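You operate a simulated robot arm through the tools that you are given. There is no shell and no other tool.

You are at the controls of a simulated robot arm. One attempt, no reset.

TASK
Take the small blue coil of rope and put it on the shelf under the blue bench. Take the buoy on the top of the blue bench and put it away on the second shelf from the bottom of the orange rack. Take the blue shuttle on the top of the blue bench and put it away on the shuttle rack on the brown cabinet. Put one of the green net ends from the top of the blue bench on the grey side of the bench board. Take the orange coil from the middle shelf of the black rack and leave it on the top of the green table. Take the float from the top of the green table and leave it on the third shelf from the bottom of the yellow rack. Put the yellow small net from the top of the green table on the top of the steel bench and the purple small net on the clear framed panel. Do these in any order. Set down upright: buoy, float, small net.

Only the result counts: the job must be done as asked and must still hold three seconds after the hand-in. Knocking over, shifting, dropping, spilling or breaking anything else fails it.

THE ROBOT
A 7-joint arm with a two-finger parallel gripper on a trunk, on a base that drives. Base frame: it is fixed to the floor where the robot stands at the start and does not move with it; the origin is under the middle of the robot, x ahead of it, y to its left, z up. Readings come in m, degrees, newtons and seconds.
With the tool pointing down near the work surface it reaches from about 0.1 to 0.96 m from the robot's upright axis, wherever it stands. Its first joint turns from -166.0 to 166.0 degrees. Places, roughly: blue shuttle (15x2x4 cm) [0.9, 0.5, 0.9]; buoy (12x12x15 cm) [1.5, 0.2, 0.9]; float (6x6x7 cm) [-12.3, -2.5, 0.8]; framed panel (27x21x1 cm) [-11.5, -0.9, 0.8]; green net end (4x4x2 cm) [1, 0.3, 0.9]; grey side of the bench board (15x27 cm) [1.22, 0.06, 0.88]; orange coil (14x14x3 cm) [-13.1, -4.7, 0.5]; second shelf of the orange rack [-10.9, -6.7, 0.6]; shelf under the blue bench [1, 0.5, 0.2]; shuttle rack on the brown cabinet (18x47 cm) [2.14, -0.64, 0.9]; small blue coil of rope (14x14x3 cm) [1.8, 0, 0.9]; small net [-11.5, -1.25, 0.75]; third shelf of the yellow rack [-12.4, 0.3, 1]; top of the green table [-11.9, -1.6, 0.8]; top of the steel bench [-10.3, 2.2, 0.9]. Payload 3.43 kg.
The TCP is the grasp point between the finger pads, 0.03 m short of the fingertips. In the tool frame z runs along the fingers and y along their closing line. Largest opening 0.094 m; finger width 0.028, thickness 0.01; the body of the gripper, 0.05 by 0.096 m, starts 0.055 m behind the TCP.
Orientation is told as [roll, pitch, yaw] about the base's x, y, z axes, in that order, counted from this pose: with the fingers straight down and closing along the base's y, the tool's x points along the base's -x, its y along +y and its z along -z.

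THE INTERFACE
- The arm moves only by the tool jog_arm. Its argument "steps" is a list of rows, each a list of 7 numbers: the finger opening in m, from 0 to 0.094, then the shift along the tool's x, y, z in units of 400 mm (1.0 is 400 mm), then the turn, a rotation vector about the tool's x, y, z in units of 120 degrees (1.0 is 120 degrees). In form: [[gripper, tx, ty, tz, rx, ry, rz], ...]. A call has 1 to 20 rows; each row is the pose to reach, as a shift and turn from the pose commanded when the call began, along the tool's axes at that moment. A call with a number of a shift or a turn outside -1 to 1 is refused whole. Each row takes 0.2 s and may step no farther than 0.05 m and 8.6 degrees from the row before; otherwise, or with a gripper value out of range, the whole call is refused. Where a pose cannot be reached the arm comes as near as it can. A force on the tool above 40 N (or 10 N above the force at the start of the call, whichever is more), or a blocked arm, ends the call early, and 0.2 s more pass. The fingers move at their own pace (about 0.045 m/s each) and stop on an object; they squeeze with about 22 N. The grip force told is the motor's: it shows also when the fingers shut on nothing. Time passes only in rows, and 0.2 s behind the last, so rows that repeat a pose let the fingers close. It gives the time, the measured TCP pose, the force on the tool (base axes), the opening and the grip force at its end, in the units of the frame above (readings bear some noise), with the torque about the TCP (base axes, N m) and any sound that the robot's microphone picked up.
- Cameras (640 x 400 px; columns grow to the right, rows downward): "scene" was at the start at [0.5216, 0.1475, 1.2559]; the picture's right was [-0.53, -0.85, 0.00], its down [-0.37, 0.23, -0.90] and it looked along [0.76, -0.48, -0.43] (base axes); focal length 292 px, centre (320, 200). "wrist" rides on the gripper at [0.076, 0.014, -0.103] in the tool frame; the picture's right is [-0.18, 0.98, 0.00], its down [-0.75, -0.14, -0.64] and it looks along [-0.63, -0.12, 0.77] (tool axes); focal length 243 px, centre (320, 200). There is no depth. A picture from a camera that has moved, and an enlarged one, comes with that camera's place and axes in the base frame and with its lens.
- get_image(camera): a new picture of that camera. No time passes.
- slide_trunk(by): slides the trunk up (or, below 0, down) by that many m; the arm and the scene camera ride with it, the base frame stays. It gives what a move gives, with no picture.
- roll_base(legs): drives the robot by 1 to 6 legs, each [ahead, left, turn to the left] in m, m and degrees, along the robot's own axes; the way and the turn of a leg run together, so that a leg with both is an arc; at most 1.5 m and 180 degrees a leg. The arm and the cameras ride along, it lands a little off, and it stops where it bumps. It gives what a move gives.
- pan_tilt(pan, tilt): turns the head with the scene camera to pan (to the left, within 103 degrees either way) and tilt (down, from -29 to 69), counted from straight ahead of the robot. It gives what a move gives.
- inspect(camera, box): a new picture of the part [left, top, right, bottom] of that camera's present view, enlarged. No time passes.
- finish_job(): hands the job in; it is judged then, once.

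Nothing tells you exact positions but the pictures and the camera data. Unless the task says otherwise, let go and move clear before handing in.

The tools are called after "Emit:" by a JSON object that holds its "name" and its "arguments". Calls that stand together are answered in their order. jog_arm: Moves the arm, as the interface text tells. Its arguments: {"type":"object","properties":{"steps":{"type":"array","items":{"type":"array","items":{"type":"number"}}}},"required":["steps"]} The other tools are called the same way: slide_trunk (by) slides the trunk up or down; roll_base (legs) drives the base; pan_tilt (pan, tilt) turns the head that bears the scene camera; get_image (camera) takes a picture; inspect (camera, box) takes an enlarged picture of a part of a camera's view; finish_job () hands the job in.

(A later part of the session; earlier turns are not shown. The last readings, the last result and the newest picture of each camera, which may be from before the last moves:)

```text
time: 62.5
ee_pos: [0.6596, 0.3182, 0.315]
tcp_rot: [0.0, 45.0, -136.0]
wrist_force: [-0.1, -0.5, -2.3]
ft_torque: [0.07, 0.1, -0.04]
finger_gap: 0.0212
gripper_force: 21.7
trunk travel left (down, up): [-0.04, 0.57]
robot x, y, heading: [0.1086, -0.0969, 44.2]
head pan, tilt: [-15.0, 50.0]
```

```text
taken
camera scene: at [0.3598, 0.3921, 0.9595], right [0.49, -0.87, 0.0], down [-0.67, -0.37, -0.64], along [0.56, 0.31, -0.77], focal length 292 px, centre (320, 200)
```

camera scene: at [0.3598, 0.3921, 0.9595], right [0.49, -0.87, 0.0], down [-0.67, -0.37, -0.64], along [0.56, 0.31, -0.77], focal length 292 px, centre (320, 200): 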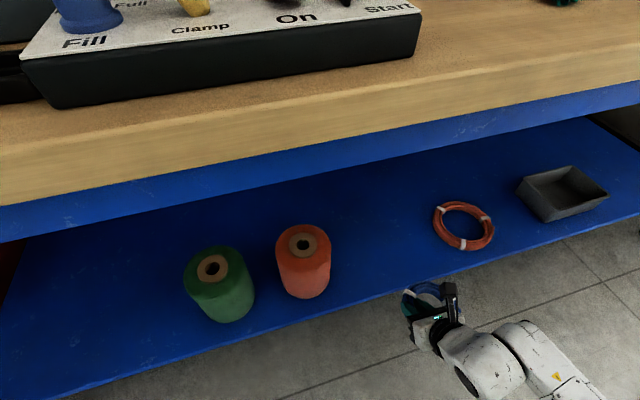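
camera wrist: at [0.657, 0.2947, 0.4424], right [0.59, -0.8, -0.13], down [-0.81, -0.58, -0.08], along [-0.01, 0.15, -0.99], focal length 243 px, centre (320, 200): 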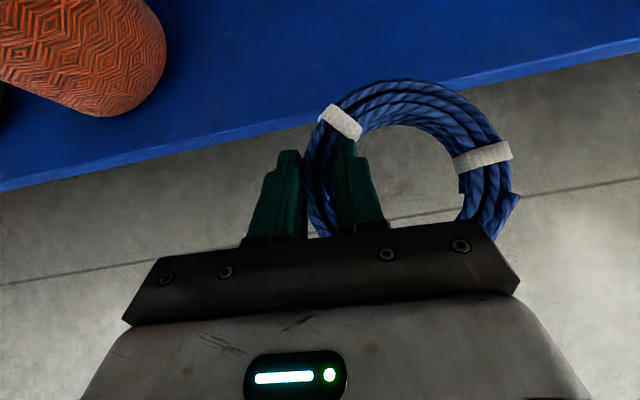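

Now I'll extend the arm forward 0.18 m at constant height, over the shelf.

Emit:
{"name": "jog_arm", "arguments": {"steps": [[0.0, 0.06, -0.002, 0.06, 0, 0, 0], [0.0, 0.12, -0.004, 0.12, 0, 0, 0], [0.0, 0.18, -0.006, 0.18, 0, 0, 0], [0.0, 0.24, -0.008, 0.24, 0, 0, 0], [0.0, 0.3, -0.01, 0.3, 0, 0, 0], [0.0, 0.32, -0.012, 0.32, 0, 0, 0], [0.0, 0.32, -0.012, 0.32, 0, 0, 0]]}}

Emit:
{"name": "get_image", "arguments": {"camera": "wrist"}}

Emit:
{"name": "get_image", "arguments": {"camera": "scene"}}

```text
time: 64.1
ee_pos: [0.7872, 0.4489, 0.3161]
tcp_rot: [0.0, 45.0, -136.0]
wrist_force: [0.6, -0.7, -2.4]
ft_torque: [0.07, 0.07, -0.02]
finger_gap: 0.021
gripper_force: 22.1
trunk travel left (down, up): [-0.04, 0.57]
robot x, y, heading: [0.1081, -0.0941, 43.9]
head pan, tilt: [-15.0, 50.0]
```

```text
taken
camera wrist: at [0.7837, 0.425, 0.443], right [0.59, -0.8, -0.13], down [-0.81, -0.58, -0.08], along [-0.01, 0.15, -0.99], focal length 243 px, centre (320, 200)
```

wrist: 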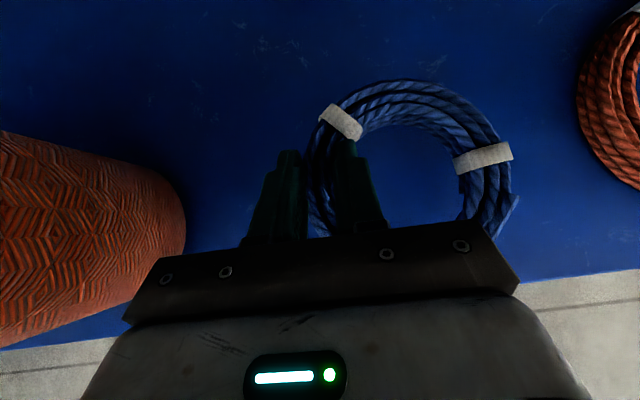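

```text
taken
camera scene: at [0.3598, 0.3922, 0.9595], right [0.49, -0.87, 0.0], down [-0.67, -0.37, -0.64], along [0.56, 0.31, -0.77], focal length 292 px, centre (320, 200)
```

scene: 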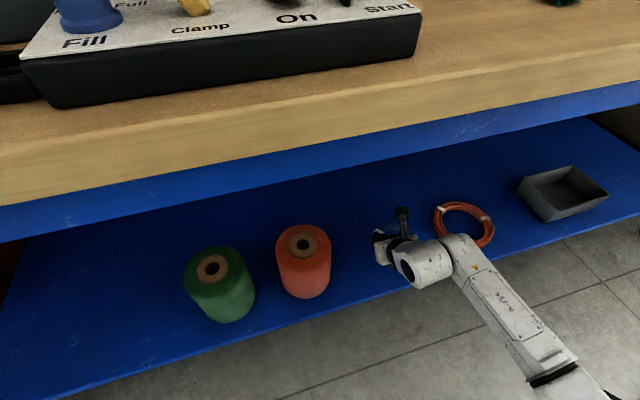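

The coil is over the free patch, about 7 cm clear of the spool and clear of the orange ring. I'll descend gently with small steps.

Emit:
{"name": "jog_arm", "arguments": {"steps": [[0.0, -0.035, 0, 0.035, 0, 0, 0], [0.0, -0.07, 0, 0.07, 0, 0, 0], [0.0, -0.088, 0, 0.088, 0, 0, 0], [0.0, -0.097, 0, 0.097, 0, 0, 0], [0.0, -0.106, 0, 0.106, 0, 0, 0]]}}

Emit:
{"name": "get_image", "arguments": {"camera": "wrist"}}

Emit:
{"name": "inspect", "arguments": {"camera": "scene", "box": [330, 180, 490, 300]}}

```text
time: 65.1
ee_pos: [0.7892, 0.4492, 0.2671]
tcp_rot: [-0.4, 45.8, -136.3]
wrist_force: [-5.6, -4.9, 15.8]
ft_torque: [-0.09, 0.12, -0.12]
finger_gap: 0.0205
gripper_force: 22.0
trunk travel left (down, up): [-0.04, 0.57]
robot x, y, heading: [0.1096, -0.0965, 43.7]
head pan, tilt: [-15.0, 50.0]
stopped in row 5: the force on the tool passed its limit at 49 N (the readings are from after the stop); the commanded pose is now the measured one
```

```text
taken
camera wrist: at [0.7851, 0.425, 0.3934], right [0.59, -0.8, -0.14], down [-0.81, -0.58, -0.09], along [-0.01, 0.16, -0.99], focal length 243 px, centre (320, 200)
```

wrist: 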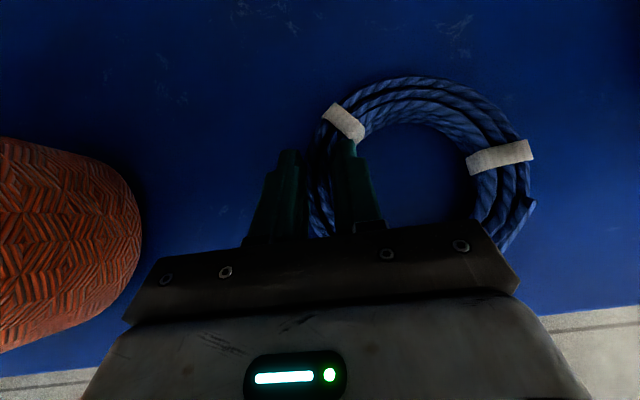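

```text
3.33 times, centred on (410, 240) of scene
camera zoom: at [0.3593, 0.3916, 0.9598], right [0.48, -0.87, 0.0], down [-0.67, -0.37, -0.64], along [0.56, 0.31, -0.77], focal length 975 px, centre (20, 67)
```

zoom: 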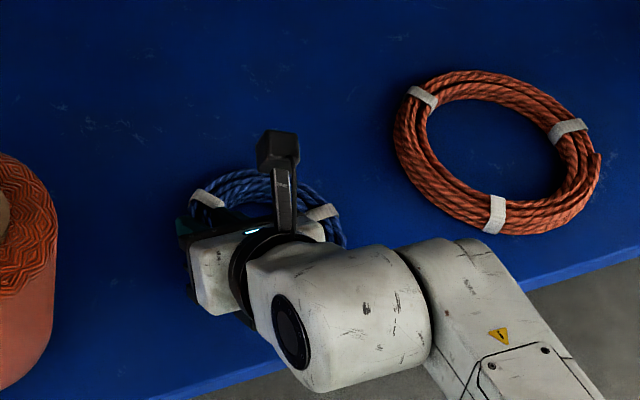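

The coil is touching the shelf. I'll release it and back out along the tool axis.

Emit:
{"name": "jog_arm", "arguments": {"steps": [[0.035, 0, 0, 0, 0, 0, 0], [0.05, 0, 0, 0, 0, 0, 0], [0.062, 0, 0, 0, 0, 0, 0], [0.062, 0, 0, 0, 0, 0, 0], [0.062, 0, 0, 0, 0, 0, 0], [0.062, 0, 0, 0, 0, 0, 0]]}}

Emit:
{"name": "get_image", "arguments": {"camera": "wrist"}}

```text
time: 66.5
ee_pos: [0.7894, 0.4499, 0.264]
tcp_rot: [-0.3, 45.6, -136.1]
wrist_force: [0.2, 0.2, 0.1]
ft_torque: [0.0, -0.01, 0.01]
finger_gap: 0.0621
gripper_force: 0.0
trunk travel left (down, up): [-0.04, 0.57]
robot x, y, heading: [0.1108, -0.0894, 43.9]
head pan, tilt: [-15.0, 50.0]
```

```text
taken
camera wrist: at [0.785, 0.4251, 0.3915], right [0.59, -0.8, -0.13], down [-0.81, -0.58, -0.09], along [-0.01, 0.16, -0.99], focal length 243 px, centre (320, 200)
```

wrist: 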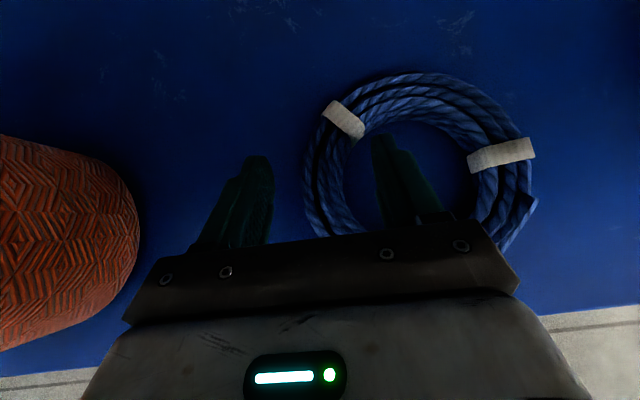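

Released cleanly; the coil lies flat. Backing out.

Emit:
{"name": "jog_arm", "arguments": {"steps": [[0.062, 0, 0, -0.05, 0, 0, 0], [0.062, 0, 0, -0.12, 0, 0, 0], [0.062, 0, 0, -0.2, 0, 0, 0], [0.062, -0.08, 0, -0.27, 0, 0, 0], [0.062, -0.16, 0, -0.34, 0, 0, 0], [0.062, -0.22, 0, -0.41, 0, 0, 0], [0.062, -0.22, 0, -0.41, 0, 0, 0]]}}

Emit:
{"name": "roll_base", "arguments": {"legs": [[-0.25, 0, 0]]}}

Emit:
{"name": "get_image", "arguments": {"camera": "scene"}}

Emit:
{"name": "get_image", "arguments": {"camera": "wrist"}}

```text
time: 68.1
ee_pos: [0.6609, 0.3267, 0.317]
tcp_rot: [-0.3, 45.6, -136.3]
wrist_force: [0.6, 0.3, 0.1]
ft_torque: [0.0, 0.01, -0.01]
finger_gap: 0.062
gripper_force: 0.0
trunk travel left (down, up): [-0.04, 0.57]
robot x, y, heading: [0.1092, -0.094, 43.7]
head pan, tilt: [-15.0, 50.0]
```

```text
time: 70.0
ee_pos: [0.4795, 0.1481, 0.3177]
tcp_rot: [-0.3, 45.6, -136.4]
wrist_force: [-0.9, -0.2, 0.5]
ft_torque: [0.0, 0.03, 0.0]
finger_gap: 0.0619
gripper_force: 0.0
trunk travel left (down, up): [-0.04, 0.57]
robot x, y, heading: [-0.0745, -0.2733, 43.8]
head pan, tilt: [-15.0, 50.0]
```

```text
taken
camera scene: at [0.1775, 0.2139, 0.9596], right [0.48, -0.88, 0.0], down [-0.67, -0.37, -0.64], along [0.56, 0.31, -0.77], focal length 292 px, centre (320, 200)
```

scene: 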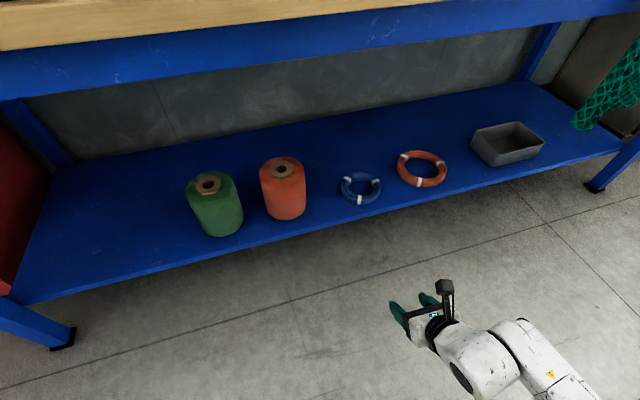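

```text
taken
camera wrist: at [0.4751, 0.1232, 0.4447], right [0.59, -0.8, -0.13], down [-0.81, -0.58, -0.09], along [-0.01, 0.16, -0.99], focal length 243 px, centre (320, 200)
```

wrist: 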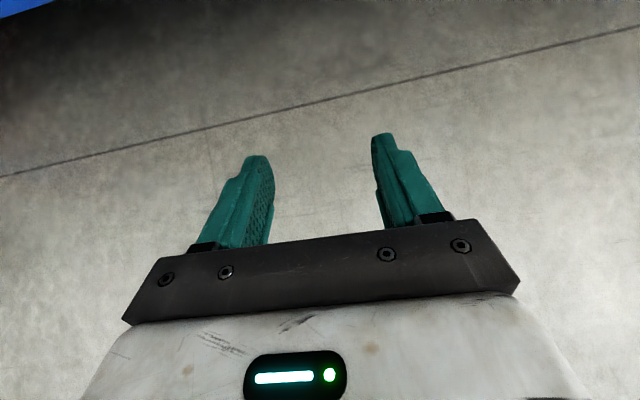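

The blue coil now rests flat on the shelf under the bench, between the spool and the orange ring. Next is the green net end: I'll raise up, un-tilt the gripper and drive to a spot facing the board.

Emit:
{"name": "slide_trunk", "arguments": {"by": 0.4}}

Emit:
{"name": "jog_arm", "arguments": {"steps": [[0.08, 0.07, 0, -0.07, 0, -0.05, 0], [0.08, 0.14, 0, -0.14, 0, -0.1, 0], [0.08, 0.21, 0, -0.21, 0, -0.15, 0], [0.08, 0.28, 0, -0.28, 0, -0.2, 0], [0.08, 0.35, 0, -0.35, 0, -0.26, 0], [0.08, 0.42, 0, -0.42, 0, -0.32, 0], [0.08, 0.49, 0, -0.49, 0, -0.38, 0], [0.08, 0.56, 0, -0.56, 0, -0.38, 0], [0.08, 0.63, 0, -0.63, 0, -0.38, 0]]}}

Emit:
{"name": "get_image", "arguments": {"camera": "scene"}}

```text
time: 73.8
ee_pos: [0.479, 0.1461, 0.718]
tcp_rot: [-0.2, 45.6, -136.4]
wrist_force: [0.6, 0.6, -0.1]
ft_torque: [-0.03, -0.04, 0.02]
finger_gap: 0.0621
gripper_force: 0.1
trunk travel left (down, up): [-0.44, 0.17]
robot x, y, heading: [-0.0766, -0.2727, 43.9]
head pan, tilt: [-15.0, 50.0]
```

```text
time: 75.8
ee_pos: [0.4759, 0.1455, 1.0744]
tcp_rot: [-0.2, -0.1, -136.2]
wrist_force: [-0.4, -0.6, -0.1]
ft_torque: [-0.04, -0.01, 0.01]
finger_gap: 0.0802
gripper_force: 0.1
trunk travel left (down, up): [-0.44, 0.17]
robot x, y, heading: [-0.0761, -0.2706, 43.7]
head pan, tilt: [-15.0, 50.0]
```

```text
taken
camera scene: at [0.1776, 0.214, 1.3594], right [0.48, -0.88, 0.0], down [-0.67, -0.37, -0.64], along [0.56, 0.31, -0.77], focal length 292 px, centre (320, 200)
```

scene: 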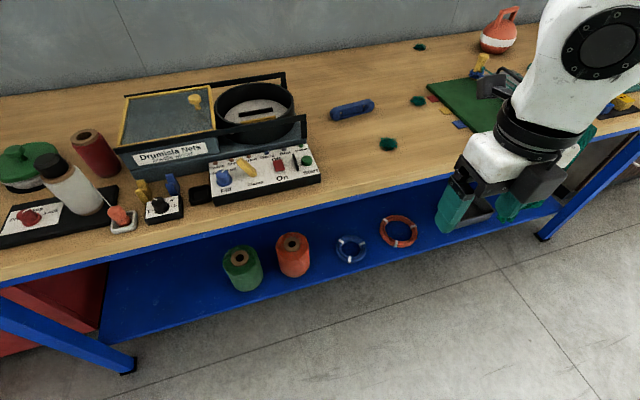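

I'll raise a bit and drive right and forward so the board is straight ahead.

Emit:
{"name": "slide_trunk", "arguments": {"by": 0.12}}

Emit:
{"name": "roll_base", "arguments": {"legs": [[0, -0.5, 2], [0.46, 0, 0]]}}

Emit:
{"name": "pan_tilt", "arguments": {"pan": 0, "tilt": 60}}

Emit:
{"name": "get_image", "arguments": {"camera": "scene"}}

Emit:
{"name": "get_image", "arguments": {"camera": "wrist"}}

```text
time: 77.3
ee_pos: [0.4779, 0.1464, 1.1937]
tcp_rot: [-0.2, 0.1, -136.3]
wrist_force: [0.0, -0.1, -0.7]
ft_torque: [0.0, -0.03, 0.0]
finger_gap: 0.0802
gripper_force: 0.0
trunk travel left (down, up): [-0.56, 0.05]
robot x, y, heading: [-0.077, -0.2689, 43.7]
head pan, tilt: [-15.0, 50.0]
```

```text
time: 82.6
ee_pos: [1.1286, 0.156, 1.1936]
tcp_rot: [-0.2, 0.0, -133.9]
wrist_force: [0.0, -0.2, 0.0]
ft_torque: [0.01, 0.01, -0.01]
finger_gap: 0.0799
gripper_force: 0.0
trunk travel left (down, up): [-0.56, 0.05]
robot x, y, heading: [0.5953, -0.2841, 46.5]
head pan, tilt: [-15.0, 50.0]
```

```text
time: 83.3
ee_pos: [1.128, 0.1557, 1.1942]
tcp_rot: [-0.2, 0.0, -133.8]
wrist_force: [0.9, -0.8, -0.5]
ft_torque: [-0.03, 0.0, 0.0]
finger_gap: 0.0798
gripper_force: 0.0
trunk travel left (down, up): [-0.56, 0.05]
robot x, y, heading: [0.5932, -0.2823, 46.1]
head pan, tilt: [0.0, 60.0]
```

```text
taken
camera scene: at [0.8074, 0.2199, 1.467], right [0.72, -0.69, 0.0], down [-0.6, -0.62, -0.5], along [0.35, 0.36, -0.87], focal length 292 px, centre (320, 200)
```

scene: 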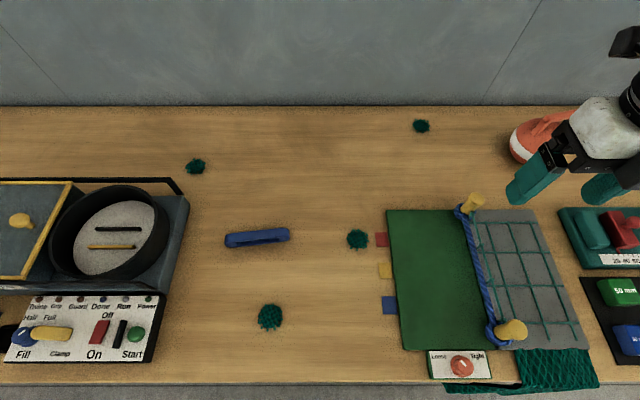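

```text
taken
camera wrist: at [1.193, 0.2005, 1.2969], right [0.58, -0.81, 0.0], down [-0.62, -0.45, 0.64], along [-0.52, -0.37, -0.77], focal length 243 px, centre (320, 200)
```

wrist: 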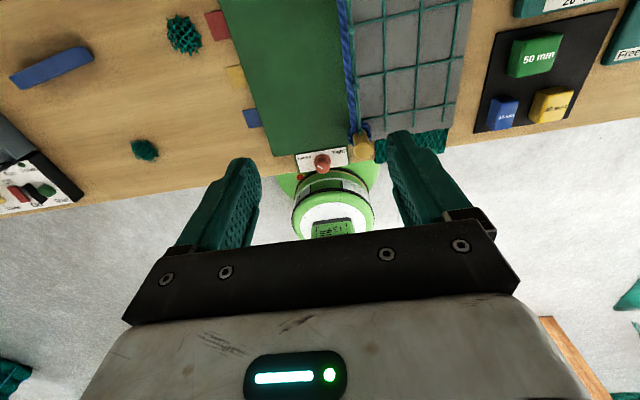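

The grey side shows a mesh over it. I'll zoom in to understand whether the net is standing or lying flat.

Emit:
{"name": "inspect", "arguments": {"camera": "scene", "box": [370, 180, 610, 400]}}

Emit:
{"name": "inspect", "arguments": {"camera": "scene", "box": [200, 200, 400, 340]}}

Emit:
{"name": "inspect", "arguments": {"camera": "wrist", "box": [100, 0, 480, 200]}}

```text
1.82 times, centred on (490, 290) of scene
camera zoom: at [0.8074, 0.2199, 1.467], right [0.72, -0.69, 0.0], down [-0.6, -0.62, -0.5], along [0.35, 0.36, -0.87], focal length 532 px, centre (11, 36)
```

zoom: 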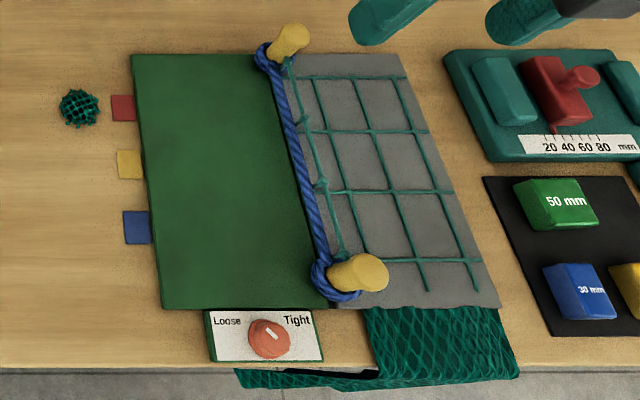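

```text
2.86 times, centred on (300, 270) of scene
camera zoom: at [0.8074, 0.2199, 1.467], right [0.72, -0.69, 0.0], down [-0.6, -0.62, -0.5], along [0.35, 0.36, -0.87], focal length 836 px, centre (377, 0)
```

zoom: 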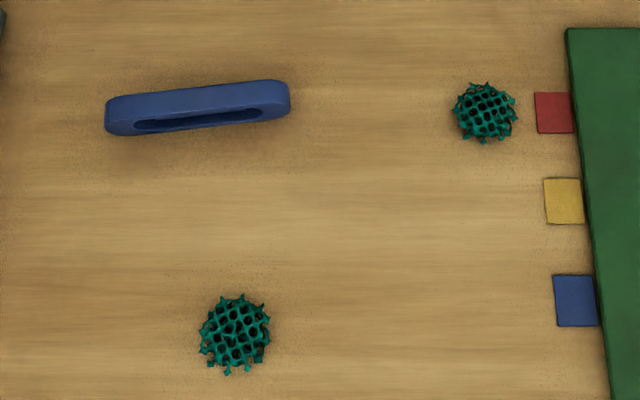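

```text
1.68 times, centred on (290, 100) of wrist
camera zoom: at [1.193, 0.2005, 1.2969], right [0.58, -0.81, 0.0], down [-0.62, -0.45, 0.64], along [-0.52, -0.37, -0.77], focal length 409 px, centre (370, 368)
```

zoom: 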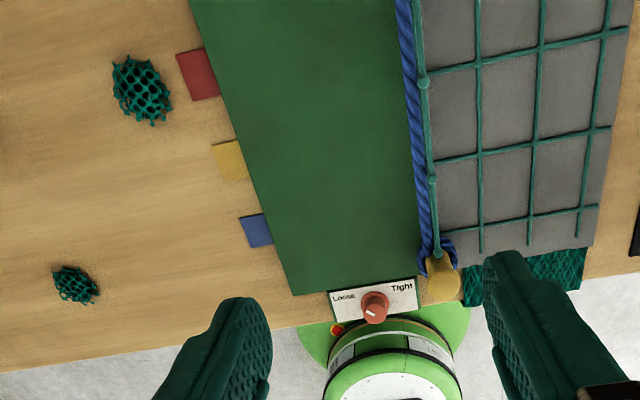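

The mesh lies flat on the grey plate, so the net end can be laid there. I'll hover over the net end next to the coloured tags, at about [1.04, 0.337].

Emit:
{"name": "jog_arm", "arguments": {"steps": [[0.08, 0.03, -0.08, 0.06, 0, 0, 0], [0.08, 0.06, -0.16, 0.12, 0, 0, 0], [0.08, 0.09, -0.24, 0.18, 0, 0, 0], [0.08, 0.12, -0.32, 0.25, 0, 0, 0], [0.08, 0.15, -0.4, 0.33, 0, 0, 0], [0.08, 0.174, -0.472, 0.42, 0, 0, 0], [0.08, 0.174, -0.472, 0.52, 0, 0, 0], [0.08, 0.174, -0.472, 0.52, 0, 0, 0]]}}

Emit:
{"name": "get_image", "arguments": {"camera": "scene"}}

Emit:
{"name": "get_image", "arguments": {"camera": "wrist"}}

```text
time: 85.1
ee_pos: [1.0414, 0.3372, 0.9838]
tcp_rot: [-0.2, 0.1, -133.8]
wrist_force: [-0.2, -0.7, 1.2]
ft_torque: [0.0, 0.0, 0.01]
finger_gap: 0.08
gripper_force: 0.2
trunk travel left (down, up): [-0.56, 0.05]
robot x, y, heading: [0.5959, -0.2838, 46.0]
head pan, tilt: [0.0, 60.0]
```

```text
taken
camera scene: at [0.8072, 0.22, 1.4669], right [0.72, -0.69, 0.0], down [-0.6, -0.62, -0.5], along [0.35, 0.36, -0.87], focal length 292 px, centre (320, 200)
```

scene: 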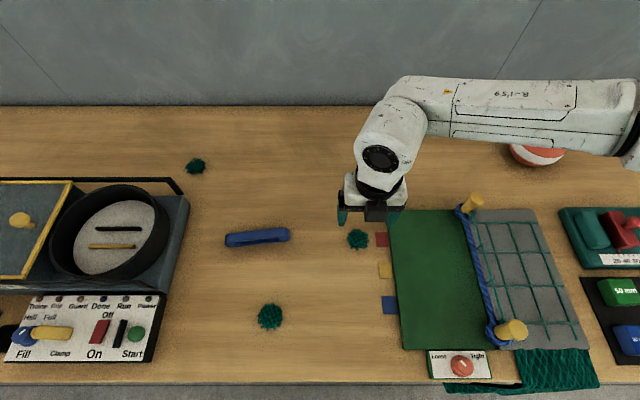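

```text
taken
camera wrist: at [1.1046, 0.383, 1.0866], right [0.58, -0.81, 0.0], down [-0.62, -0.45, 0.64], along [-0.52, -0.37, -0.77], focal length 243 px, centre (320, 200)
```

wrist: 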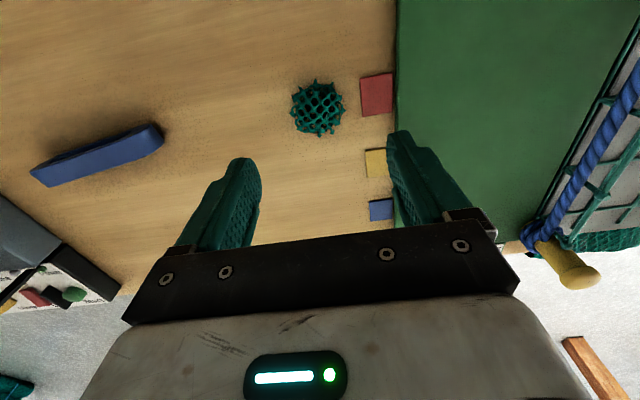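

The net end is at about [1.046, 0.343] with a tag close to its right, so I'll rotate the gripper 90° to close along the bench depth and avoid the tag.

Emit:
{"name": "jog_arm", "arguments": {"steps": [[0.07, 0.002, 0, 0, 0, 0, -0.07], [0.07, 0.004, 0, 0, 0, 0, -0.14], [0.07, 0.006, 0, 0, 0, 0, -0.21], [0.07, 0.008, 0, 0, 0, 0, -0.28], [0.07, 0.01, 0, 0, 0, 0, -0.35], [0.07, 0.012, 0, 0, 0, 0, -0.42], [0.07, 0.014, 0, 0, 0, 0, -0.49], [0.07, 0.016, 0, 0, 0, 0, -0.56], [0.07, 0.018, 0, 0, 0, 0, -0.63], [0.07, 0.019, 0, 0, 0, 0, -0.7], [0.07, 0.0195, 0, 0, 0, 0, -0.75], [0.07, 0.0195, 0, 0, 0, 0, -0.75]]}}

Emit:
{"name": "get_image", "arguments": {"camera": "wrist"}}

```text
time: 87.7
ee_pos: [1.0465, 0.3431, 0.9855]
tcp_rot: [0.0, 0.2, -43.9]
wrist_force: [0.2, -0.4, -0.5]
ft_torque: [0.03, -0.01, 0.03]
finger_gap: 0.0702
gripper_force: 0.1
trunk travel left (down, up): [-0.56, 0.05]
robot x, y, heading: [0.5921, -0.284, 46.0]
head pan, tilt: [0.0, 60.0]
```

```text
taken
camera wrist: at [1.0016, 0.4056, 1.0896], right [0.81, 0.58, 0.0], down [0.45, -0.62, 0.64], along [0.37, -0.52, -0.77], focal length 243 px, centre (320, 200)
```

wrist: 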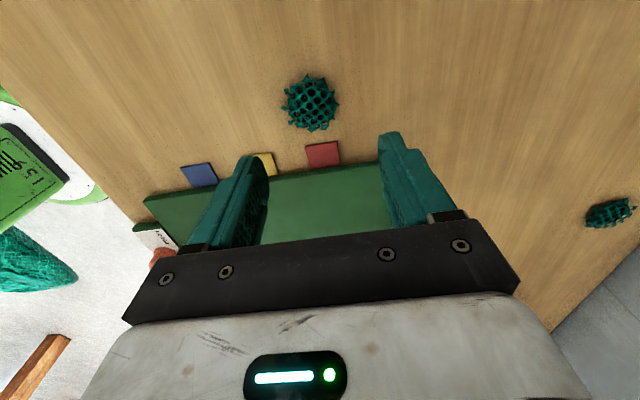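

Combining the views gives the net end at [1.039, 0.341]; the table seems nearer 0.86. I'll descend and stop just above the table.

Emit:
{"name": "jog_arm", "arguments": {"steps": [[0.07, 0.01, -0.016, 0.08, 0, 0, 0], [0.07, 0.01, -0.016, 0.15, 0, 0, 0], [0.07, 0.01, -0.016, 0.2, 0, 0, 0], [0.07, 0.01, -0.016, 0.215, 0, 0, 0], [0.07, 0.01, -0.016, 0.225, 0, 0, 0]]}}

Emit:
{"name": "get_image", "arguments": {"camera": "wrist"}}

Emit:
{"name": "inspect", "arguments": {"camera": "scene", "box": [300, 180, 420, 280]}}

```text
time: 88.9
ee_pos: [1.0394, 0.3424, 0.8943]
tcp_rot: [0.0, 0.1, -43.9]
wrist_force: [0.1, -1.0, 0.3]
ft_torque: [-0.02, 0.02, 0.01]
finger_gap: 0.0699
gripper_force: 0.0
trunk travel left (down, up): [-0.56, 0.05]
robot x, y, heading: [0.5941, -0.2816, 46.4]
head pan, tilt: [0.0, 60.0]
```

```text
taken
camera wrist: at [0.9946, 0.4051, 0.999], right [0.81, 0.58, 0.0], down [0.45, -0.63, 0.64], along [0.37, -0.52, -0.77], focal length 243 px, centre (320, 200)
```

wrist: 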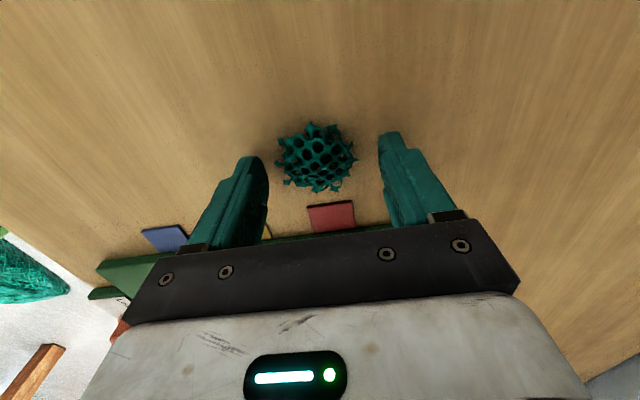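

```text
4.00 times, centred on (360, 230) of scene
camera zoom: at [0.8073, 0.22, 1.4669], right [0.72, -0.69, 0.0], down [-0.6, -0.62, -0.5], along [0.35, 0.36, -0.87], focal length 1170 px, centre (160, 80)
```

zoom: 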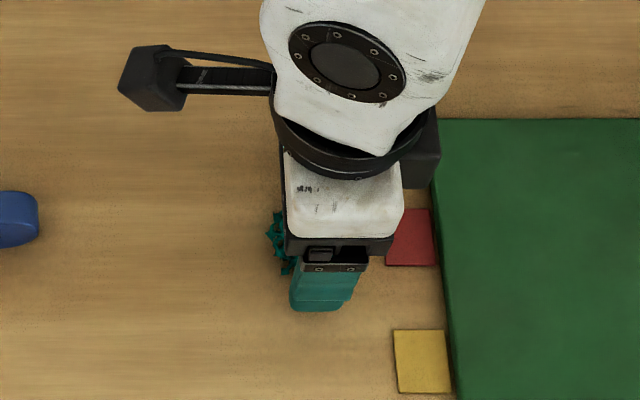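

The net end is centred between the fingertips. Closing.

Emit:
{"name": "jog_arm", "arguments": {"steps": [[0.07, 0, 0, 0.012, 0, 0, 0], [0.0, 0, 0, 0.012, 0, 0, 0], [0.0, 0, 0, 0.012, 0, 0, 0], [0.0, 0, 0, 0.012, 0, 0, 0], [0.0, 0, 0, 0.012, 0, 0, 0], [0.0, 0, 0, 0.012, 0, 0, 0], [0.0, 0, 0, 0.012, 0, 0, 0]]}}

Emit:
{"name": "jog_arm", "arguments": {"steps": [[0.0, 0, 0, -0.05, 0, 0, 0], [0.0, 0, 0, -0.15, 0, 0, 0], [0.0, 0, 0, -0.25, 0, 0, 0], [0.0, 0, 0, -0.35, 0, 0, 0], [0.0, 0, 0, -0.45, 0, 0, 0]]}}

Emit:
{"name": "get_image", "arguments": {"camera": "wrist"}}

```text
time: 90.5
ee_pos: [1.039, 0.3418, 0.8901]
tcp_rot: [0.0, 0.2, -43.9]
wrist_force: [0.2, 0.3, -0.6]
ft_torque: [-0.01, -0.02, -0.02]
finger_gap: 0.0326
gripper_force: 22.0
trunk travel left (down, up): [-0.56, 0.05]
robot x, y, heading: [0.594, -0.2786, 46.1]
head pan, tilt: [0.0, 60.0]
```

```text
time: 91.7
ee_pos: [1.0374, 0.341, 1.0742]
tcp_rot: [-0.1, 0.3, -43.8]
wrist_force: [0.1, 0.2, -0.2]
ft_torque: [0.0, 0.0, -0.01]
finger_gap: 0.0323
gripper_force: 21.9
trunk travel left (down, up): [-0.56, 0.05]
robot x, y, heading: [0.5924, -0.2845, 46.2]
head pan, tilt: [0.0, 60.0]
```

```text
taken
camera wrist: at [0.9941, 0.4028, 1.1771], right [0.81, 0.58, 0.0], down [0.45, -0.62, 0.64], along [0.37, -0.52, -0.77], focal length 243 px, centre (320, 200)
```

wrist: 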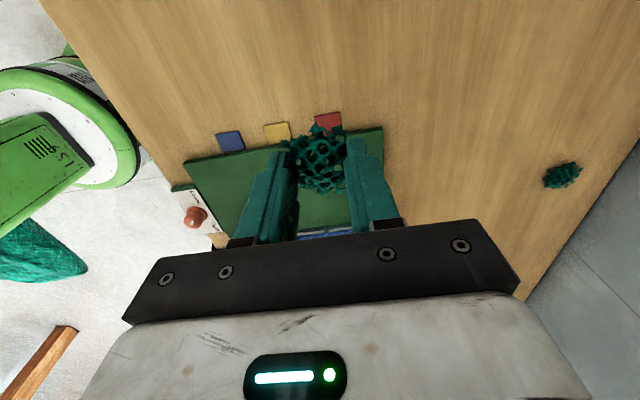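

Net end lifted. I'll carry it above the middle of the grey plate.

Emit:
{"name": "jog_arm", "arguments": {"steps": [[0.0, -0.1, -0.025, 0, 0, 0, 0], [0.0, -0.2, -0.05, 0, 0, 0, 0], [0.0, -0.31, -0.075, 0, 0, 0, 0], [0.0, -0.42, -0.1, 0, 0, 0, 0], [0.0, -0.53, -0.125, 0, 0, 0, 0], [0.0, -0.64, -0.15, 0, 0, 0, 0], [0.0, -0.74, -0.18, 0, 0, 0, 0], [0.0, -0.83, -0.2, 0, 0, 0, 0], [0.0, -0.84, -0.202, 0, 0, 0, 0], [0.0, -0.84, -0.202, 0, 0, 0, 0]]}}

Emit:
{"name": "get_image", "arguments": {"camera": "wrist"}}

Emit:
{"name": "get_image", "arguments": {"camera": "scene"}}

```text
time: 93.9
ee_pos: [1.2258, 0.0503, 1.0693]
tcp_rot: [-0.1, 0.2, -43.9]
wrist_force: [0.0, -0.7, 0.5]
ft_torque: [0.0, 0.01, -0.03]
finger_gap: 0.0312
gripper_force: 21.7
trunk travel left (down, up): [-0.56, 0.05]
robot x, y, heading: [0.5951, -0.2813, 46.3]
head pan, tilt: [0.0, 60.0]
```

```text
taken
camera wrist: at [1.1815, 0.1132, 1.1736], right [0.81, 0.58, 0.0], down [0.45, -0.63, 0.64], along [0.37, -0.52, -0.77], focal length 243 px, centre (320, 200)
```

wrist: 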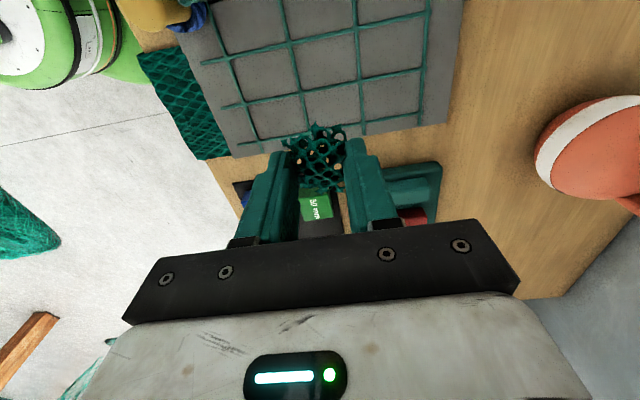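

```text
taken
camera scene: at [0.8074, 0.2198, 1.467], right [0.72, -0.69, 0.0], down [-0.6, -0.62, -0.5], along [0.35, 0.36, -0.87], focal length 292 px, centre (320, 200)
```

scene: 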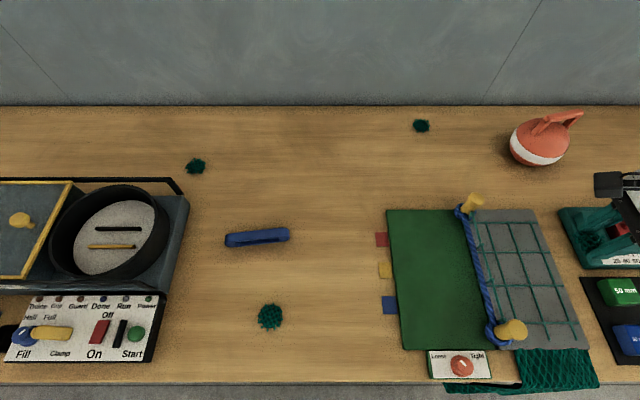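

The projected drop point is the centre of the grey plate. Descending with gentle final steps.

Emit:
{"name": "jog_arm", "arguments": {"steps": [[0.0, 0, 0, 0.1, 0, 0, 0], [0.0, 0, 0, 0.2, 0, 0, 0], [0.0, 0, 0, 0.3, 0, 0, 0], [0.0, 0, 0, 0.36, 0, 0, 0], [0.0, 0, 0, 0.375, 0, 0, 0], [0.0, 0, 0, 0.385, 0, 0, 0], [0.0, 0, 0, 0.385, 0, 0, 0]]}}

Emit:
{"name": "get_image", "arguments": {"camera": "wrist"}}

Emit:
{"name": "inspect", "arguments": {"camera": "scene", "box": [440, 180, 620, 320]}}

```text
time: 95.5
ee_pos: [1.225, 0.0512, 0.9161]
tcp_rot: [-0.2, 0.1, -43.9]
wrist_force: [-1.2, -0.1, -0.6]
ft_torque: [-0.05, 0.01, 0.0]
finger_gap: 0.0305
gripper_force: 22.0
trunk travel left (down, up): [-0.56, 0.05]
robot x, y, heading: [0.5936, -0.2854, 45.9]
head pan, tilt: [0.0, 60.0]
```

```text
taken
camera wrist: at [1.1803, 0.1131, 1.0196], right [0.81, 0.58, 0.0], down [0.45, -0.62, 0.64], along [0.37, -0.52, -0.77], focal length 243 px, centre (320, 200)
```

wrist: 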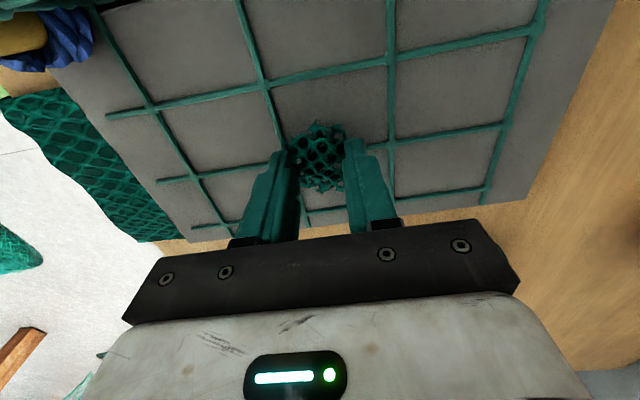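

```text
2.86 times, centred on (530, 250) of scene
camera zoom: at [0.8073, 0.2199, 1.467], right [0.72, -0.69, 0.0], down [-0.6, -0.62, -0.5], along [0.35, 0.36, -0.87], focal length 836 px, centre (-280, 57)
```

zoom: 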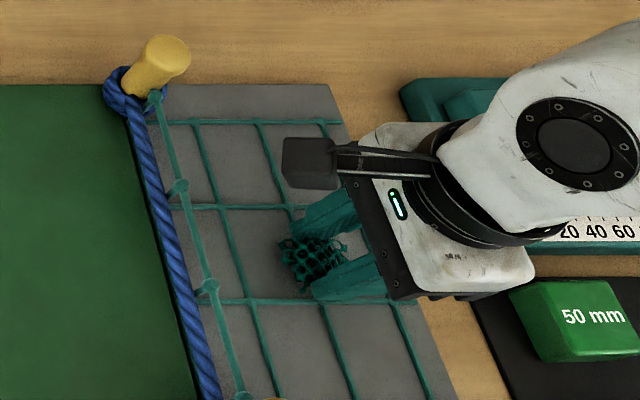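

Nearly on the plate. I'll lower a few more millimetres and read the force.

Emit:
{"name": "jog_arm", "arguments": {"steps": [[0.0, 0, 0, 0.008, 0, 0, 0], [0.0, 0, 0, 0.015, 0, 0, 0], [0.0, 0, 0, 0.015, 0, 0, 0]]}}

```text
time: 96.3
ee_pos: [1.2244, 0.0503, 0.909]
tcp_rot: [0.0, 0.2, -43.9]
wrist_force: [-0.1, -0.6, 0.4]
ft_torque: [-0.01, 0.01, 0.0]
finger_gap: 0.0301
gripper_force: 22.3
trunk travel left (down, up): [-0.56, 0.05]
robot x, y, heading: [0.5935, -0.2843, 46.1]
head pan, tilt: [0.0, 60.0]
```

Emit:
{"name": "jog_arm", "arguments": {"steps": [[0.0, 0, 0, 0.008, 0, 0, 0], [0.0, 0, 0, 0.015, 0, 0, 0], [0.0, 0, 0, 0.015, 0, 0, 0]]}}

Emit:
{"name": "get_image", "arguments": {"camera": "wrist"}}

```text
time: 97.1
ee_pos: [1.2255, 0.0497, 0.9063]
tcp_rot: [0.1, 0.2, -43.9]
wrist_force: [-1.5, -2.1, 24.7]
ft_torque: [-0.01, 0.05, -0.02]
finger_gap: 0.0289
gripper_force: 21.6
trunk travel left (down, up): [-0.56, 0.05]
robot x, y, heading: [0.5934, -0.2834, 46.3]
head pan, tilt: [0.0, 60.0]
```

```text
taken
camera wrist: at [1.1804, 0.1126, 1.0091], right [0.81, 0.58, 0.0], down [0.45, -0.63, 0.64], along [0.37, -0.52, -0.77], focal length 243 px, centre (320, 200)
```

wrist: 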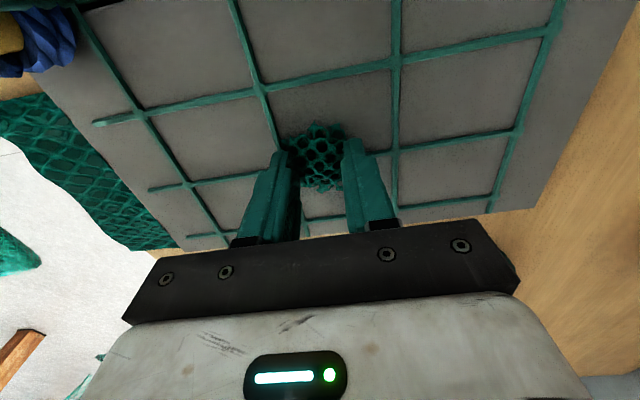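

Contact. I'll lift 3 mm, open and rise.

Emit:
{"name": "jog_arm", "arguments": {"steps": [[0.0, 0, 0, -0.012, 0, 0, 0], [0.03, 0, 0, -0.012, 0, 0, 0], [0.05, 0, 0, -0.012, 0, 0, 0], [0.06, 0, 0, -0.012, 0, 0, 0], [0.06, 0, 0, -0.012, 0, 0, 0], [0.06, 0, 0, -0.05, 0, 0, 0], [0.06, 0, 0, -0.15, 0, 0, 0], [0.06, 0, 0, -0.25, 0, 0, 0], [0.06, 0, 0, -0.35, 0, 0, 0]]}}

Emit:
{"name": "get_image", "arguments": {"camera": "wrist"}}

Emit:
{"name": "inspect", "arguments": {"camera": "scene", "box": [440, 180, 620, 320]}}

```text
time: 99.1
ee_pos: [1.226, 0.0475, 1.0455]
tcp_rot: [0.0, 0.2, -43.9]
wrist_force: [-0.1, 0.0, 0.0]
ft_torque: [-0.02, 0.01, -0.02]
finger_gap: 0.0599
gripper_force: 0.0
trunk travel left (down, up): [-0.56, 0.05]
robot x, y, heading: [0.5956, -0.2782, 46.4]
head pan, tilt: [0.0, 60.0]
```

```text
taken
camera wrist: at [1.1813, 0.1107, 1.1492], right [0.81, 0.58, 0.0], down [0.45, -0.63, 0.64], along [0.37, -0.52, -0.77], focal length 243 px, centre (320, 200)
```

wrist: 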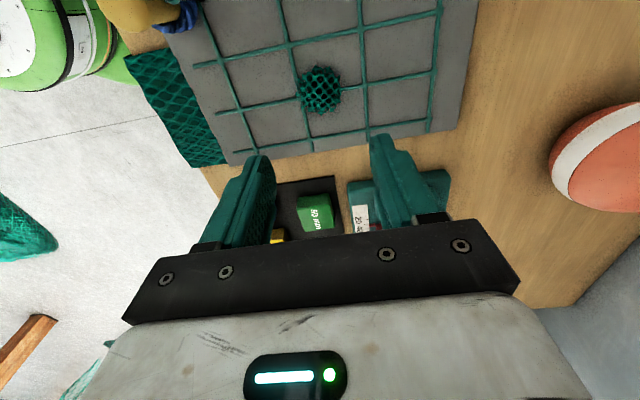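

```text
2.86 times, centred on (530, 250) of scene
camera zoom: at [0.8073, 0.2199, 1.4669], right [0.72, -0.69, 0.0], down [-0.6, -0.62, -0.5], along [0.35, 0.36, -0.87], focal length 836 px, centre (-280, 57)
```

zoom: 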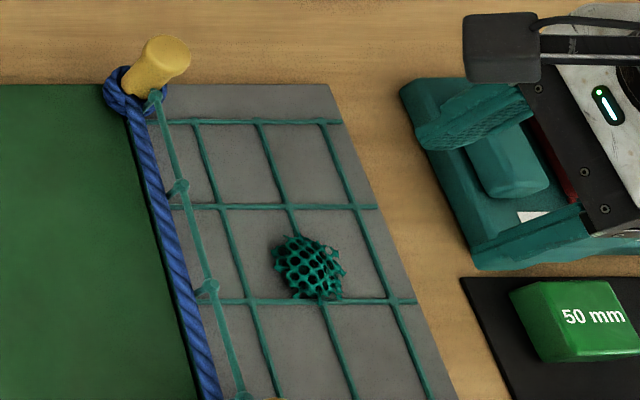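

The net end sits on the grey side. Next is the blue shuttle: I'll raise the arm and drive left so the shuttle is straight ahead.

Emit:
{"name": "jog_arm", "arguments": {"steps": [[0.06, 0, 0, -0.1, 0, 0, 0], [0.06, 0, 0, -0.2, 0, 0, 0], [0.06, 0, 0, -0.3, 0, 0, 0]]}}

Emit:
{"name": "roll_base", "arguments": {"legs": [[0, 0.42, 0]]}}

Emit:
{"name": "pan_tilt", "arguments": {"pan": -10, "tilt": 60}}

Emit:
{"name": "get_image", "arguments": {"camera": "scene"}}

Emit:
{"name": "get_image", "arguments": {"camera": "wrist"}}

```text
time: 99.9
ee_pos: [1.2252, 0.0497, 1.1631]
tcp_rot: [-0.2, 0.2, -43.9]
wrist_force: [1.0, -0.4, 0.2]
ft_torque: [0.01, -0.03, -0.01]
finger_gap: 0.0599
gripper_force: 0.1
trunk travel left (down, up): [-0.56, 0.05]
robot x, y, heading: [0.5924, -0.2844, 46.3]
head pan, tilt: [0.0, 60.0]
```

```text
time: 102.5
ee_pos: [0.9218, 0.3387, 1.1631]
tcp_rot: [-0.1, 0.2, -43.6]
wrist_force: [-0.3, -0.4, -0.2]
ft_torque: [0.02, -0.02, -0.04]
finger_gap: 0.06
gripper_force: 0.2
trunk travel left (down, up): [-0.56, 0.05]
robot x, y, heading: [0.2937, 0.0044, 46.5]
head pan, tilt: [0.0, 60.0]
```

```text
time: 103.2
ee_pos: [0.9219, 0.3395, 1.1628]
tcp_rot: [0.1, 0.1, -43.7]
wrist_force: [0.1, 0.1, -0.1]
ft_torque: [0.0, -0.02, -0.01]
finger_gap: 0.0601
gripper_force: 0.0
trunk travel left (down, up): [-0.56, 0.05]
robot x, y, heading: [0.2933, 0.0072, 46.3]
head pan, tilt: [-10.0, 60.0]
```

```text
taken
camera scene: at [0.5121, 0.5003, 1.467], right [0.59, -0.81, 0.0], down [-0.7, -0.51, -0.5], along [0.4, 0.3, -0.87], focal length 292 px, centre (320, 200)
```

scene: 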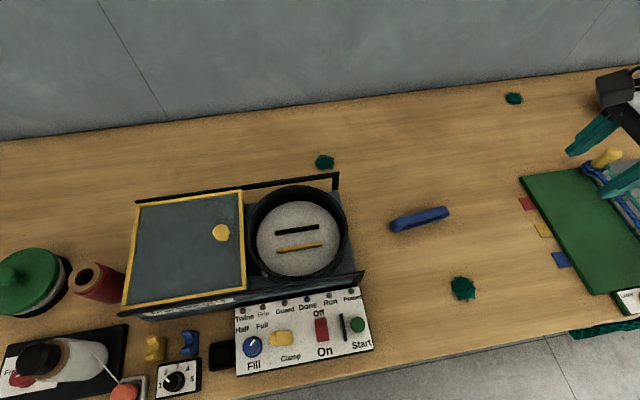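

```text
taken
camera wrist: at [0.8772, 0.4013, 1.2667], right [0.81, 0.58, 0.0], down [0.45, -0.62, 0.64], along [0.37, -0.52, -0.77], focal length 243 px, centre (320, 200)
```

wrist: 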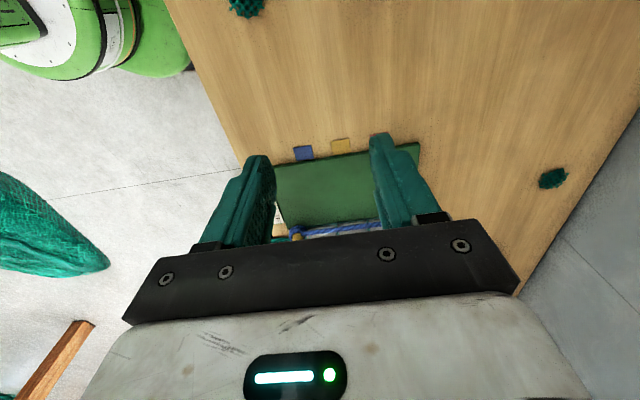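

The shuttle is at about [0.878, 0.49], lying along the bench. I'll hover over it with the fingers across its width.

Emit:
{"name": "jog_arm", "arguments": {"steps": [[0.06, 0.056, 0.033, 0.067, 0, 0, -0.006], [0.06, 0.113, 0.065, 0.133, 0, 0, -0.011], [0.06, 0.17, 0.098, 0.2, 0, 0, -0.017], [0.06, 0.226, 0.13, 0.267, 0, 0, -0.022], [0.06, 0.283, 0.163, 0.333, 0, 0, -0.028], [0.06, 0.339, 0.195, 0.4, 0, 0, -0.033], [0.06, 0.339, 0.195, 0.4, 0, 0, -0.033]]}}

Emit:
{"name": "get_image", "arguments": {"camera": "wrist"}}

Emit:
{"name": "get_image", "arguments": {"camera": "scene"}}

```text
time: 104.8
ee_pos: [0.8779, 0.4904, 1.0026]
tcp_rot: [0.0, 0.2, -39.8]
wrist_force: [0.4, 0.2, 0.0]
ft_torque: [-0.03, 0.02, -0.02]
finger_gap: 0.0602
gripper_force: 0.1
trunk travel left (down, up): [-0.56, 0.05]
robot x, y, heading: [0.2934, 0.005, 46.2]
head pan, tilt: [-10.0, 60.0]
```

```text
taken
camera wrist: at [0.8293, 0.5485, 1.1063], right [0.77, 0.64, 0.0], down [0.49, -0.59, 0.64], along [0.41, -0.49, -0.77], focal length 243 px, centre (320, 200)
```

wrist: 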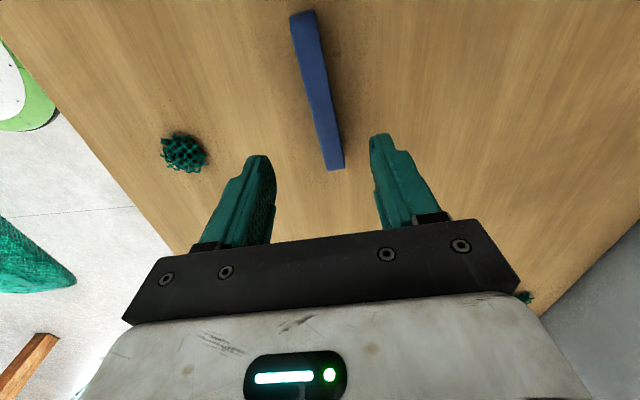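

```text
taken
camera scene: at [0.5122, 0.5004, 1.4669], right [0.59, -0.81, 0.0], down [-0.7, -0.51, -0.5], along [0.4, 0.3, -0.87], focal length 292 px, centre (320, 200)
```

scene: 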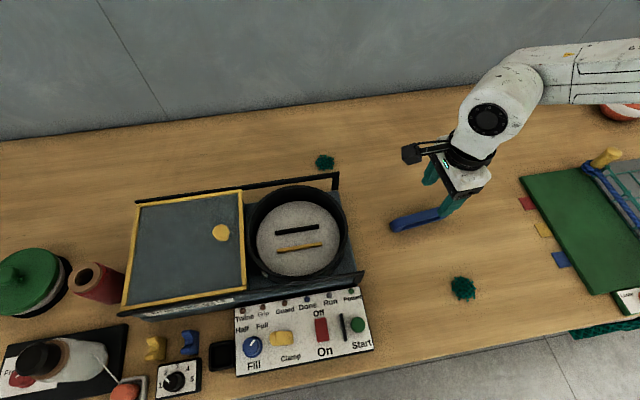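

The wrist view shows the shuttle centre near [0.875, 0.496]. I'll adjust slightly and descend to grip its upper half.

Emit:
{"name": "jog_arm", "arguments": {"steps": [[0.06, 0.017, 0.007, 0.08, 0, 0, -0.013], [0.06, 0.017, 0.007, 0.16, 0, 0, -0.013], [0.06, 0.017, 0.007, 0.22, 0, 0, -0.013], [0.06, 0.017, 0.007, 0.244, 0, 0, -0.013], [0.06, 0.017, 0.007, 0.244, 0, 0, -0.013]]}}

Emit:
{"name": "get_image", "arguments": {"camera": "wrist"}}

Emit:
{"name": "inspect", "arguments": {"camera": "scene", "box": [360, 120, 520, 260]}}

```text
time: 106.0
ee_pos: [0.8741, 0.4964, 0.9054]
tcp_rot: [0.0, 0.2, -38.2]
wrist_force: [0.2, 0.3, 1.1]
ft_torque: [0.0, 0.0, -0.02]
finger_gap: 0.0602
gripper_force: 0.0
trunk travel left (down, up): [-0.56, 0.05]
robot x, y, heading: [0.2945, 0.0014, 46.1]
head pan, tilt: [-10.0, 60.0]
```

```text
taken
camera wrist: at [0.8232, 0.554, 1.0093], right [0.75, 0.66, 0.0], down [0.51, -0.58, 0.64], along [0.42, -0.48, -0.77], focal length 243 px, centre (320, 200)
```

wrist: 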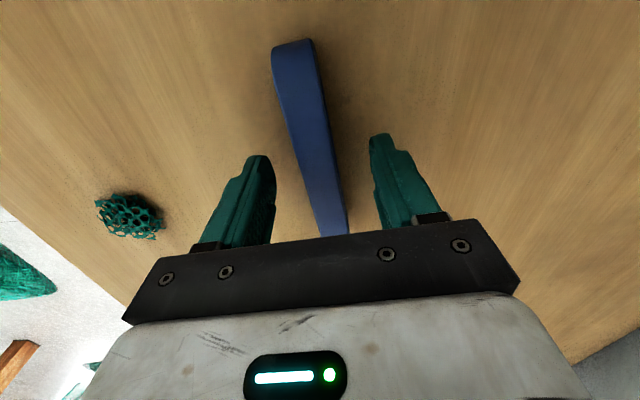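

```text
2.86 times, centred on (440, 190) of scene
camera zoom: at [0.5122, 0.5003, 1.4669], right [0.59, -0.81, 0.0], down [-0.7, -0.51, -0.5], along [0.4, 0.3, -0.87], focal length 836 px, centre (-23, 229)
```

zoom: 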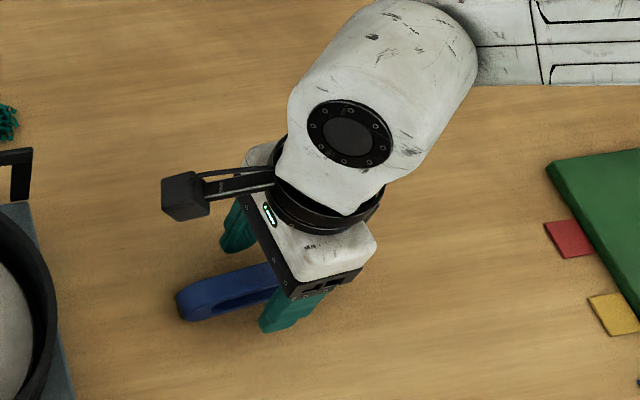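

The shuttle lines up well with the gripper. Closing and lifting.

Emit:
{"name": "jog_arm", "arguments": {"steps": [[0.03, 0, 0, 0, 0, 0, 0], [0.0, 0, 0, 0, 0, 0, 0], [0.0, 0, 0, 0, 0, 0, 0], [0.0, 0, 0, 0, 0, 0, 0], [0.0, 0, 0, 0, 0, 0, 0], [0.0, 0, 0, 0, 0, 0, 0], [0.0, 0, 0, 0, 0, 0, 0]]}}

Emit:
{"name": "jog_arm", "arguments": {"steps": [[0.0, 0, 0, -0.05, 0, 0, 0], [0.0, 0, 0, -0.15, 0, 0, 0], [0.0, 0, 0, -0.25, 0, 0, 0], [0.0, 0, 0, -0.35, 0, 0, 0], [0.0, 0, 0, -0.45, 0, 0, 0], [0.0, 0, 0, -0.55, 0, 0, 0], [0.0, 0, 0, -0.6, 0, 0, 0]]}}

Emit:
{"name": "get_image", "arguments": {"camera": "wrist"}}

Emit:
{"name": "inspect", "arguments": {"camera": "scene", "box": [360, 60, 520, 200]}}

```text
time: 107.6
ee_pos: [0.8737, 0.4952, 0.9062]
tcp_rot: [0.0, 0.2, -38.2]
wrist_force: [-1.2, 0.6, 0.6]
ft_torque: [-0.01, 0.04, 0.03]
finger_gap: 0.0189
gripper_force: 22.2
trunk travel left (down, up): [-0.56, 0.05]
robot x, y, heading: [0.2922, 0.005, 46.4]
head pan, tilt: [-10.0, 60.0]
```

```text
time: 109.2
ee_pos: [0.873, 0.4963, 1.1468]
tcp_rot: [0.1, 0.2, -38.3]
wrist_force: [-0.7, 0.4, -0.8]
ft_torque: [-0.05, 0.0, -0.04]
finger_gap: 0.0191
gripper_force: 21.7
trunk travel left (down, up): [-0.56, 0.05]
robot x, y, heading: [0.2928, 0.0062, 46.1]
head pan, tilt: [-10.0, 60.0]
```

```text
taken
camera wrist: at [0.8214, 0.5529, 1.2502], right [0.75, 0.66, 0.0], down [0.51, -0.58, 0.64], along [0.42, -0.48, -0.77], focal length 243 px, centre (320, 200)
```

wrist: 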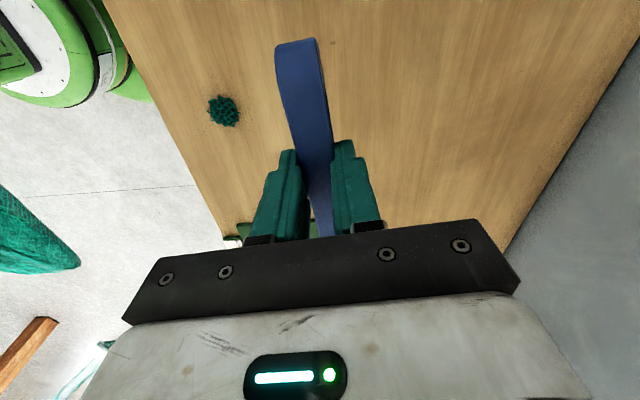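

```text
2.86 times, centred on (440, 130) of scene
camera zoom: at [0.5121, 0.5003, 1.4669], right [0.59, -0.81, 0.0], down [-0.7, -0.51, -0.5], along [0.4, 0.3, -0.87], focal length 836 px, centre (-23, 400)
```

zoom: 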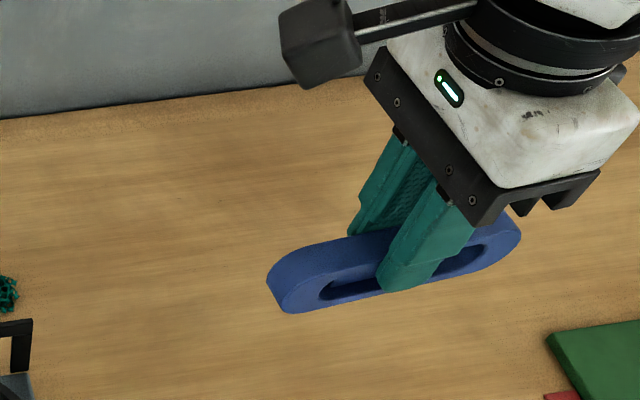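

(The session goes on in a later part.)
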